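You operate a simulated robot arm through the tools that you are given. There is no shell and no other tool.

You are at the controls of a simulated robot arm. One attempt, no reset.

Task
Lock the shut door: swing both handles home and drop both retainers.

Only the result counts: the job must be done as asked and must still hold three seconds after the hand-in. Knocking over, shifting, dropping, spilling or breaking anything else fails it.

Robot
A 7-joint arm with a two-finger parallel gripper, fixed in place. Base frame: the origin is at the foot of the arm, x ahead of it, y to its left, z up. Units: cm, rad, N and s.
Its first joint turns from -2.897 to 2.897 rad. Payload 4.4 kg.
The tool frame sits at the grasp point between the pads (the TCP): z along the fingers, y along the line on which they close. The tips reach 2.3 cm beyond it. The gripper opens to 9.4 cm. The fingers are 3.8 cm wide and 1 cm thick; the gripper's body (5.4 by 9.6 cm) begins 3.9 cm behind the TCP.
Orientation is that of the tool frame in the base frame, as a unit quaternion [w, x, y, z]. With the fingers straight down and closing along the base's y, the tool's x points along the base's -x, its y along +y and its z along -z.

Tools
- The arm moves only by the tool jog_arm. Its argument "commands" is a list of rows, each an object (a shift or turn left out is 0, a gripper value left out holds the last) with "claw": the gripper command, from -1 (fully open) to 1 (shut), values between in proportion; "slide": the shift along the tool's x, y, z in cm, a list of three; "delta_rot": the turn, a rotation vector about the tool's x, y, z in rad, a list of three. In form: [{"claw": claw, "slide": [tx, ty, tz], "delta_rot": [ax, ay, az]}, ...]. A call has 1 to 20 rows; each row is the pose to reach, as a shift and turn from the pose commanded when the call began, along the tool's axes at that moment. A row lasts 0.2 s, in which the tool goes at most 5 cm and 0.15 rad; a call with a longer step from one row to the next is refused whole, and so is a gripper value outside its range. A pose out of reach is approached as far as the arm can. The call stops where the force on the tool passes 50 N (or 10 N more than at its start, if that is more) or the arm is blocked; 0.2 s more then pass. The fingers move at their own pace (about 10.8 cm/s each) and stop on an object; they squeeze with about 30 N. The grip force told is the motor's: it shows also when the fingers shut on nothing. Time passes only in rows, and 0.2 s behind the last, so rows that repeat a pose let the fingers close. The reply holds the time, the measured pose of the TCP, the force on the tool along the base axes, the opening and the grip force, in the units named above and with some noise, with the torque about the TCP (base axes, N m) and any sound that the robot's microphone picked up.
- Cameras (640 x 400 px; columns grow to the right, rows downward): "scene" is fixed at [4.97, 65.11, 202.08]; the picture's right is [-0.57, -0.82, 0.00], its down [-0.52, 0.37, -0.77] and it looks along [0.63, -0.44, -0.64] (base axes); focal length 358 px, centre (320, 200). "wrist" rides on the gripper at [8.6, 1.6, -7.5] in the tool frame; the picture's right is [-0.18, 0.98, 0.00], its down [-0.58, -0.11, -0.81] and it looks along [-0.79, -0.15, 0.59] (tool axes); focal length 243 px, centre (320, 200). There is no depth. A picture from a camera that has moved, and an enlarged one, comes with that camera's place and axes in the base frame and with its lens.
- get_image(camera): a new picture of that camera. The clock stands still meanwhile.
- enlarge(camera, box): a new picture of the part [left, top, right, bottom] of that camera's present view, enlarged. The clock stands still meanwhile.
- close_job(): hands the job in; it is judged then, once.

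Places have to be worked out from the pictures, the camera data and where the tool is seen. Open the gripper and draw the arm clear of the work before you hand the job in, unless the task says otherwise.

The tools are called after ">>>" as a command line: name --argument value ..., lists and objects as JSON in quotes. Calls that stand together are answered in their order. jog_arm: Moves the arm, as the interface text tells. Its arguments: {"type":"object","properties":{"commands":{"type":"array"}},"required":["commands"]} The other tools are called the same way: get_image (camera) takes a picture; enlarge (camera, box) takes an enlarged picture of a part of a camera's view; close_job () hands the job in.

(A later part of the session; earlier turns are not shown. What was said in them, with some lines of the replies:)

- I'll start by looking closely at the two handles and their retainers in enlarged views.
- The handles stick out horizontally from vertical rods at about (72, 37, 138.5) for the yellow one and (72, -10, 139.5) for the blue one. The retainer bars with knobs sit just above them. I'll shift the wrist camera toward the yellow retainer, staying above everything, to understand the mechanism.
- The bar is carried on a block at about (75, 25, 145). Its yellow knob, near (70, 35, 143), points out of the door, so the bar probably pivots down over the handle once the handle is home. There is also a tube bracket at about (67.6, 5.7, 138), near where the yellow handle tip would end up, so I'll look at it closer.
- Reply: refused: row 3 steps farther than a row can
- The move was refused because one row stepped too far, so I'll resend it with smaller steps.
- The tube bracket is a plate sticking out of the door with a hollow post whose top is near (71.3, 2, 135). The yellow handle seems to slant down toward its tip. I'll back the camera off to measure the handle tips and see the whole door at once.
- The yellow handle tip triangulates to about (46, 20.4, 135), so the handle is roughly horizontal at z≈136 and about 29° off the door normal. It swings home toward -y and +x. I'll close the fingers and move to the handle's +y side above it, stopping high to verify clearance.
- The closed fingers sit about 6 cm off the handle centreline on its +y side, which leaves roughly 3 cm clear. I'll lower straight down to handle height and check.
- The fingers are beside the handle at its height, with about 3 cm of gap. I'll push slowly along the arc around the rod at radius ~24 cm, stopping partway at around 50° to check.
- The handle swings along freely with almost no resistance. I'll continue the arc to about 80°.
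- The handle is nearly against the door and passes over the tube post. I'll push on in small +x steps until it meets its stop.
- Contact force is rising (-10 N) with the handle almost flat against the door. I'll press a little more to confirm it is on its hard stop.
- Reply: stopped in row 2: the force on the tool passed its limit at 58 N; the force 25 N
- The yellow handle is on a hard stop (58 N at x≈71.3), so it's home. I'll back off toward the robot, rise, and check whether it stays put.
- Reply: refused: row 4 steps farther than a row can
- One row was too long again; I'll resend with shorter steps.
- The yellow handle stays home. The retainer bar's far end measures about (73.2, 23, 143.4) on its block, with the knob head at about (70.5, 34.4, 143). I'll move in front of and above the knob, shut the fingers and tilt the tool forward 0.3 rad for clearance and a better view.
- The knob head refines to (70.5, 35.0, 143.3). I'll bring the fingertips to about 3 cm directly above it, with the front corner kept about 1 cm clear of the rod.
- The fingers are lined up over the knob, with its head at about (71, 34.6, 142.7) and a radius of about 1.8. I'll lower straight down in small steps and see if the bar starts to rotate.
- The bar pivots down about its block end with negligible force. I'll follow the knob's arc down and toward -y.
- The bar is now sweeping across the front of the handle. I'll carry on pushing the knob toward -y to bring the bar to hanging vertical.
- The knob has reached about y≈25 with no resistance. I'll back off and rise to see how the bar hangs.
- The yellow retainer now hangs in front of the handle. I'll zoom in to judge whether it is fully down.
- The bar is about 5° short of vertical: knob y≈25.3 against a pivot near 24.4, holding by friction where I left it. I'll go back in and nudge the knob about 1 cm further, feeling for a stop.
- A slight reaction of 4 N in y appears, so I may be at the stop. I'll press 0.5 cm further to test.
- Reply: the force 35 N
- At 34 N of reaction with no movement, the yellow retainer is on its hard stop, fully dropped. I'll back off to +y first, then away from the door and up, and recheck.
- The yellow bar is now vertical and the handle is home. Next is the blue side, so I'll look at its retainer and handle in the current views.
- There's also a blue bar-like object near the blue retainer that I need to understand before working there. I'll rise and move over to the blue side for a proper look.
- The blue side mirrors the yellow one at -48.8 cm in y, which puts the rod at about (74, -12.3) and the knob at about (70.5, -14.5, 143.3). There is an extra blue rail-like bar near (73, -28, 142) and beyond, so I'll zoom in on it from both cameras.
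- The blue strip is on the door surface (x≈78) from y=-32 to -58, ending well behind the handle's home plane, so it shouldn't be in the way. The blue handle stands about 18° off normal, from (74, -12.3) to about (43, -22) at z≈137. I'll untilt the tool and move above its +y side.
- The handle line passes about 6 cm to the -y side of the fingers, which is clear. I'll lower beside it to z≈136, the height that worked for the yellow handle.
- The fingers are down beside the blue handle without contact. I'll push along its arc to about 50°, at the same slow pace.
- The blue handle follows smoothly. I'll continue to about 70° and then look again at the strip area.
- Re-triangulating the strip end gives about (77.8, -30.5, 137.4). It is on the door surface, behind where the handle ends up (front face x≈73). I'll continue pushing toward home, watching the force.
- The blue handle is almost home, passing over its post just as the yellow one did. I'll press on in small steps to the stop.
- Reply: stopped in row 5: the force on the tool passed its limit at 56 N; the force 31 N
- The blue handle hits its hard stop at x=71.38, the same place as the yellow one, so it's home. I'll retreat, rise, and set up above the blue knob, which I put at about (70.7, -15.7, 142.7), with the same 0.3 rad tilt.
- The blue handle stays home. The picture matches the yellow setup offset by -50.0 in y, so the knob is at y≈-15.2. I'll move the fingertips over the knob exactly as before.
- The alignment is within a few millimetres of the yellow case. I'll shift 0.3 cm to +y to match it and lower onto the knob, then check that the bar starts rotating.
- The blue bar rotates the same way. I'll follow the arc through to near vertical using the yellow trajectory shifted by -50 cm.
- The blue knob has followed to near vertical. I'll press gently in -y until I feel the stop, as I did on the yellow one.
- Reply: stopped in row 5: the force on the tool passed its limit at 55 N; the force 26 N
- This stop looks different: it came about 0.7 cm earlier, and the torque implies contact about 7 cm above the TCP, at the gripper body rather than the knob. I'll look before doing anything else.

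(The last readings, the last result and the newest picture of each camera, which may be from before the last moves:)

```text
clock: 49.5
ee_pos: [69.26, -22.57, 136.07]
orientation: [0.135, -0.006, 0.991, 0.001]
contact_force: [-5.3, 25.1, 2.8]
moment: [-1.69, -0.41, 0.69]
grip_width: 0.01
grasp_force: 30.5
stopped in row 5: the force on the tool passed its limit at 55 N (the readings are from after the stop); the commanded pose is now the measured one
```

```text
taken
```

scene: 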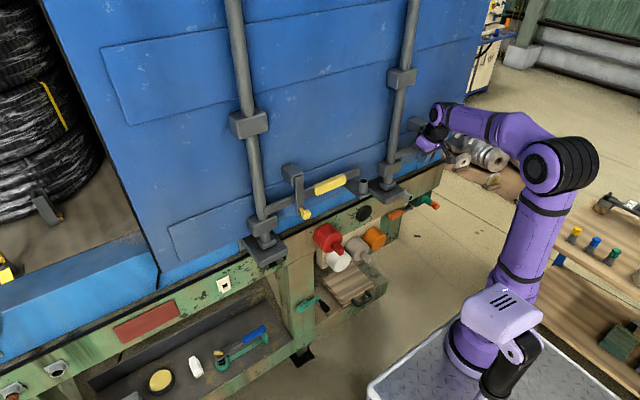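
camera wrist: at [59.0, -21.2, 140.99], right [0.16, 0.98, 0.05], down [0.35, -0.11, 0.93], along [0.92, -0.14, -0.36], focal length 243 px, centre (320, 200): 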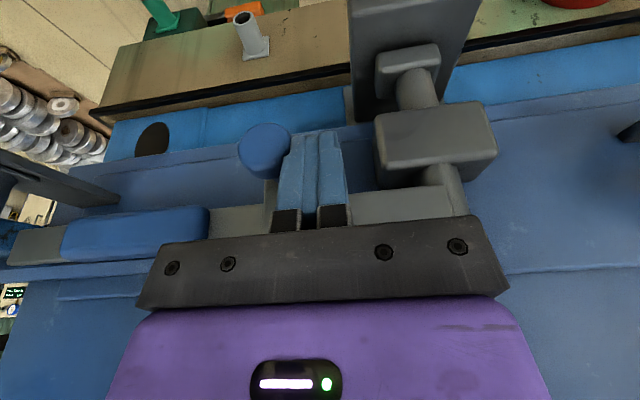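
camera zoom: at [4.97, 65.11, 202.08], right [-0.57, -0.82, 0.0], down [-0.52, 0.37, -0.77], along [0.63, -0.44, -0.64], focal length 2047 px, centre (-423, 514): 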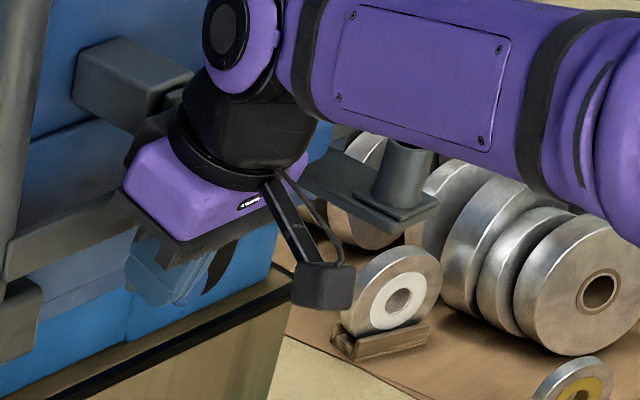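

The force and torque resolve to a contact near (72.5, -25, 142.5). That would be something on the door side of the hand bumping the bar or block beside its pivot, because I was 0.5 cm closer to the door than on the yellow side. I'll back straight off to +y, then away from the door, and inspect.

>>> jog_arm --commands '[{"claw": 1, "slide": [0, 1.0, 0]}, {"claw": 1, "slide": [0, 2.2, 0]}, {"claw": 1, "slide": [4.0, 2.2, -1.0]}, {"claw": 1, "slide": [8, 2.2, -2.3]}, {"claw": 1, "slide": [9, 3, -6]}, {"claw": 1, "slide": [9.5, 5, -10]}, {"claw": 1, "slide": [10, 8, -13.5]}, {"claw": 1, "slide": [10, 11, -17]}]'

>>> get_image --camera "wrist"

>>> enlarge --camera "wrist" --box '[120, 60, 340, 240]'

>>> enlarge --camera "scene" --box '[370, 90, 490, 190]'

```text
clock: 51.4
ee_pos: [55.32, -12.23, 149.37]
orientation: [0.135, -0.003, 0.991, 0.002]
contact_force: [-0.1, -1.0, 0.0]
moment: [0.04, 0.02, 0.01]
grip_width: 0.0
grasp_force: 29.8
```

```text
taken
camera wrist: at [45.03, -10.64, 154.55], right [0.17, 0.98, 0.05], down [0.35, -0.11, 0.93], along [0.92, -0.14, -0.36], focal length 243 px, centre (320, 200)
```

wrist: 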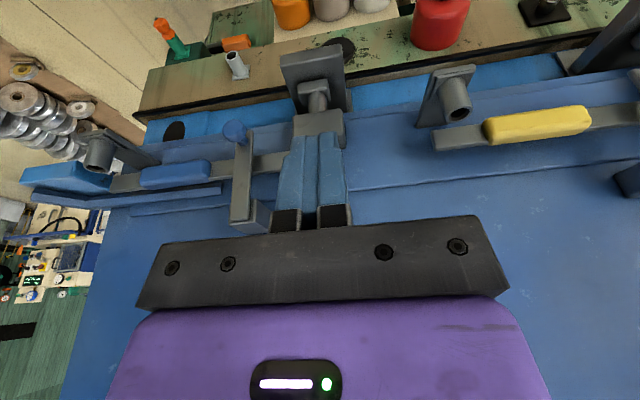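

```text
2.22 times, centred on (230, 150) of wrist
camera zoom: at [45.03, -10.64, 154.55], right [0.17, 0.98, 0.05], down [0.35, -0.11, 0.93], along [0.92, -0.14, -0.36], focal length 539 px, centre (520, 311)
```

zoom: 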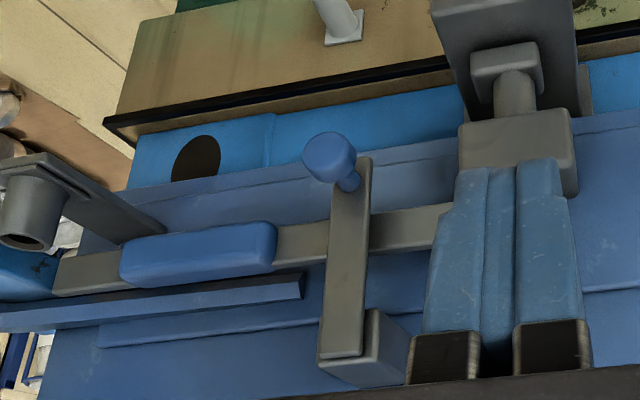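

```text
4.00 times, centred on (430, 140) of scene
camera zoom: at [4.97, 65.11, 202.08], right [-0.57, -0.82, 0.0], down [-0.52, 0.37, -0.77], along [0.63, -0.44, -0.64], focal length 1433 px, centre (-120, 440)
```

zoom: 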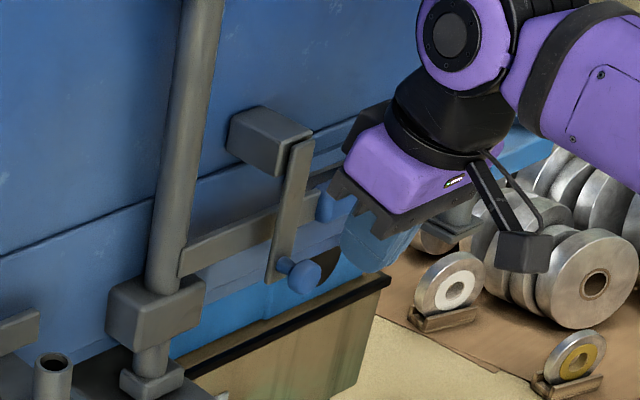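

The blue bar now hangs in front of the handle too. I'll zoom in to measure how vertical it is.

>>> enlarge --camera "scene" --box '[415, 110, 465, 170]'

>>> enlarge --camera "wrist" --box '[200, 100, 300, 240]'

>>> enlarge --camera "scene" --box '[275, 155, 325, 225]'

```text
6.67 times, centred on (440, 140) of scene
camera zoom: at [4.97, 65.11, 202.08], right [-0.57, -0.82, 0.0], down [-0.52, 0.37, -0.77], along [0.63, -0.44, -0.64], focal length 2388 px, centre (-480, 600)
```

zoom: 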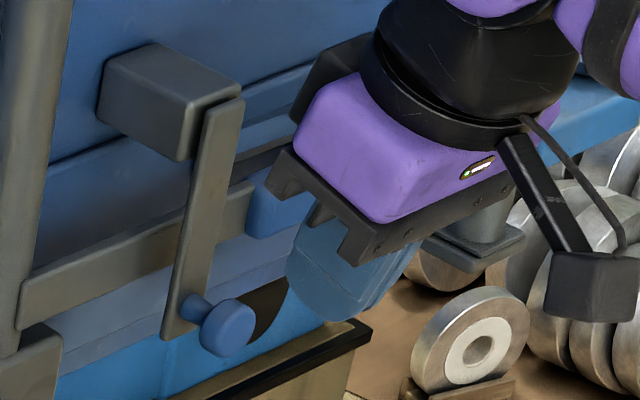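

```text
2.86 times, centred on (250, 170) of wrist
camera zoom: at [45.03, -10.64, 154.55], right [0.17, 0.98, 0.05], down [0.35, -0.11, 0.93], along [0.92, -0.14, -0.36], focal length 693 px, centre (520, 286)
```

zoom: 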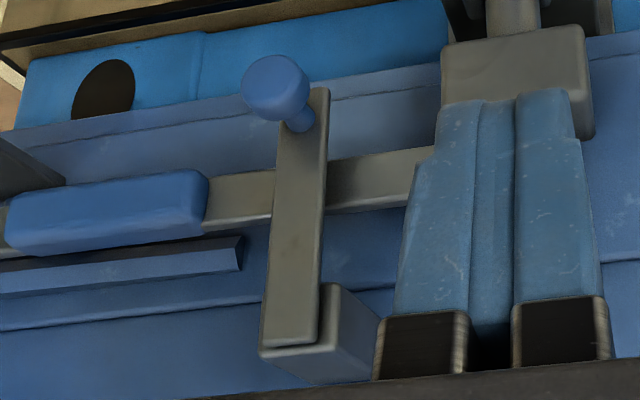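

```text
5.71 times, centred on (300, 190) of scene
camera zoom: at [4.97, 65.11, 202.08], right [-0.57, -0.82, 0.0], down [-0.52, 0.37, -0.77], along [0.63, -0.44, -0.64], focal length 2047 px, centre (434, 257)
```

zoom: 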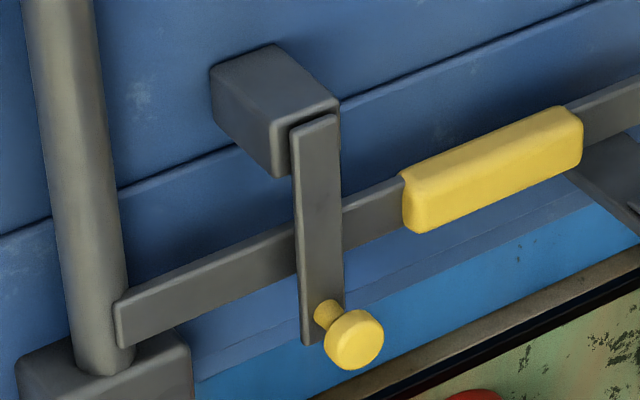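

Both retainers measure vertical to within about 1° in both views, with the handles home behind them. I'll draw the arm back and up, open the gripper, then do a final check.

>>> jog_arm --commands '[{"claw": 1, "slide": [3.2, 1, -3.0], "delta_rot": [0, 0.06, 0]}, {"claw": 1, "slide": [6.2, 2, -6.0], "delta_rot": [0, 0.12, 0]}, {"claw": 1, "slide": [9.0, 3, -9.0], "delta_rot": [0, 0.18, 0]}, {"claw": -1, "slide": [11.5, 4, -12.0], "delta_rot": [0, 0.24, 0]}, {"claw": -1, "slide": [13.7, 5, -14.2], "delta_rot": [0, 0.27, 0]}, {"claw": -1, "slide": [13.7, 5, -14.2], "delta_rot": [0, 0.27, 0]}, {"claw": -1, "slide": [13.7, 5, -14.2], "delta_rot": [0, 0.27, 0]}]'

>>> get_image --camera "wrist"

>>> get_image --camera "scene"

>>> enlarge --camera "scene" --box '[250, 110, 490, 250]'

>>> enlarge --camera "scene" --box '[380, 100, 480, 180]'

```text
clock: 53.0
ee_pos: [37.91, -7.26, 159.69]
orientation: [0.0, -0.004, 1.0, 0.001]
contact_force: [0.6, 0.0, -0.7]
moment: [0.01, -0.02, -0.01]
grip_width: 9.41
grasp_force: 0.1
```

```text
taken
camera wrist: at [29.31, -5.74, 167.21], right [0.18, 0.98, 0.0], down [0.58, -0.11, 0.81], along [0.79, -0.14, -0.59], focal length 243 px, centre (320, 200)
```

wrist: 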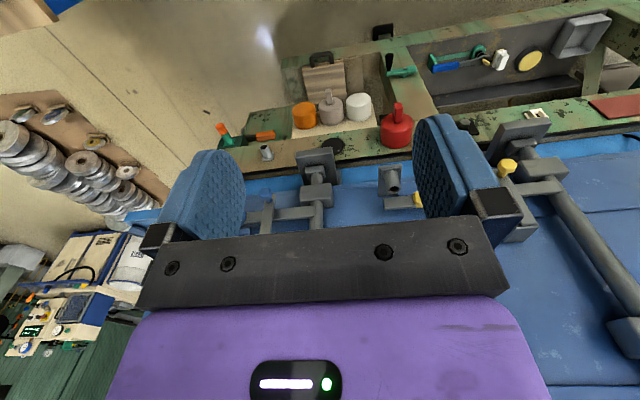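

```text
taken
```

scene: 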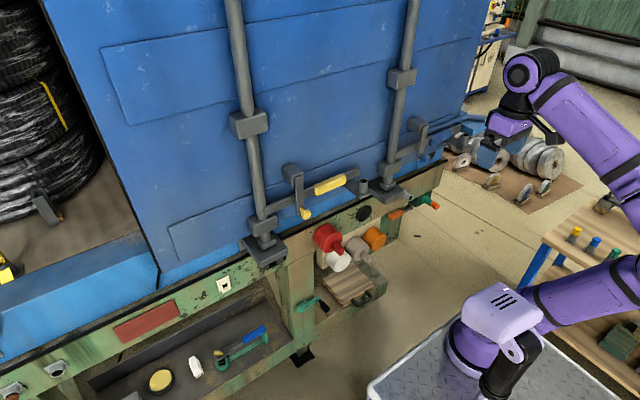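

```text
2.67 times, centred on (370, 180) of scene
camera zoom: at [4.97, 65.11, 202.08], right [-0.57, -0.82, 0.0], down [-0.52, 0.37, -0.77], along [0.63, -0.44, -0.64], focal length 955 px, centre (187, 253)
```

zoom: 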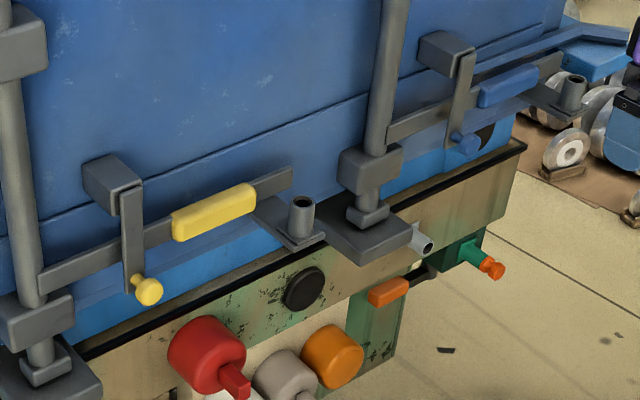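

```text
5.00 times, centred on (430, 140) of scene
camera zoom: at [4.97, 65.11, 202.08], right [-0.57, -0.82, 0.0], down [-0.52, 0.37, -0.77], along [0.63, -0.44, -0.64], focal length 1791 px, centre (-230, 500)
```

zoom: 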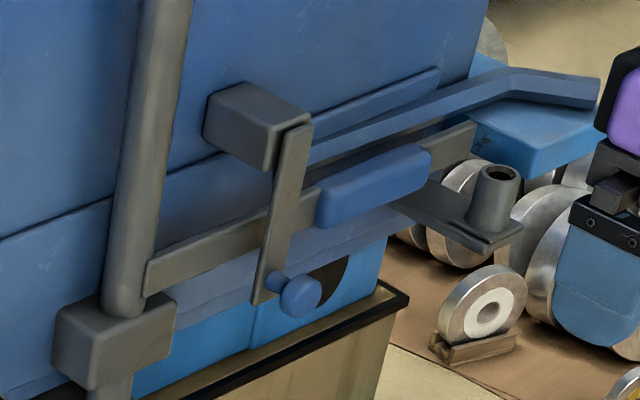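

Both handles lie flat against the door, both retainers hang vertically across them, and the arm is clear with the gripper open. Nothing else looks disturbed, so I'm handing in the job.

>>> close_job

```text
The job is handed in.
```

I handed the job in with both handles swung home and both retainers dropped. No verdict came back, so I don't know how it was judged.

- **Handles:** I pushed each one until it hit a hard stop, with the tool at x≈71.3–71.4 both times. Both stayed put after I let go.
- **Retainers:** Both bars hang vertical, to within about 1°, in front of their handles. I felt the yellow one reach its stop.
- **One contact on the blue side:** While I was pressing the blue retainer down, part of the gripper hand pressed on the bar or its block beside the pivot, at up to 55 N. I backed off straight away. In the pictures afterwards the bar was vertical, the handle was home and nothing looked shifted. I never confirmed the blue retainer's stop at the knob, only that it looks vertical.

The gripper was open and the arm clear of the door at hand-in.
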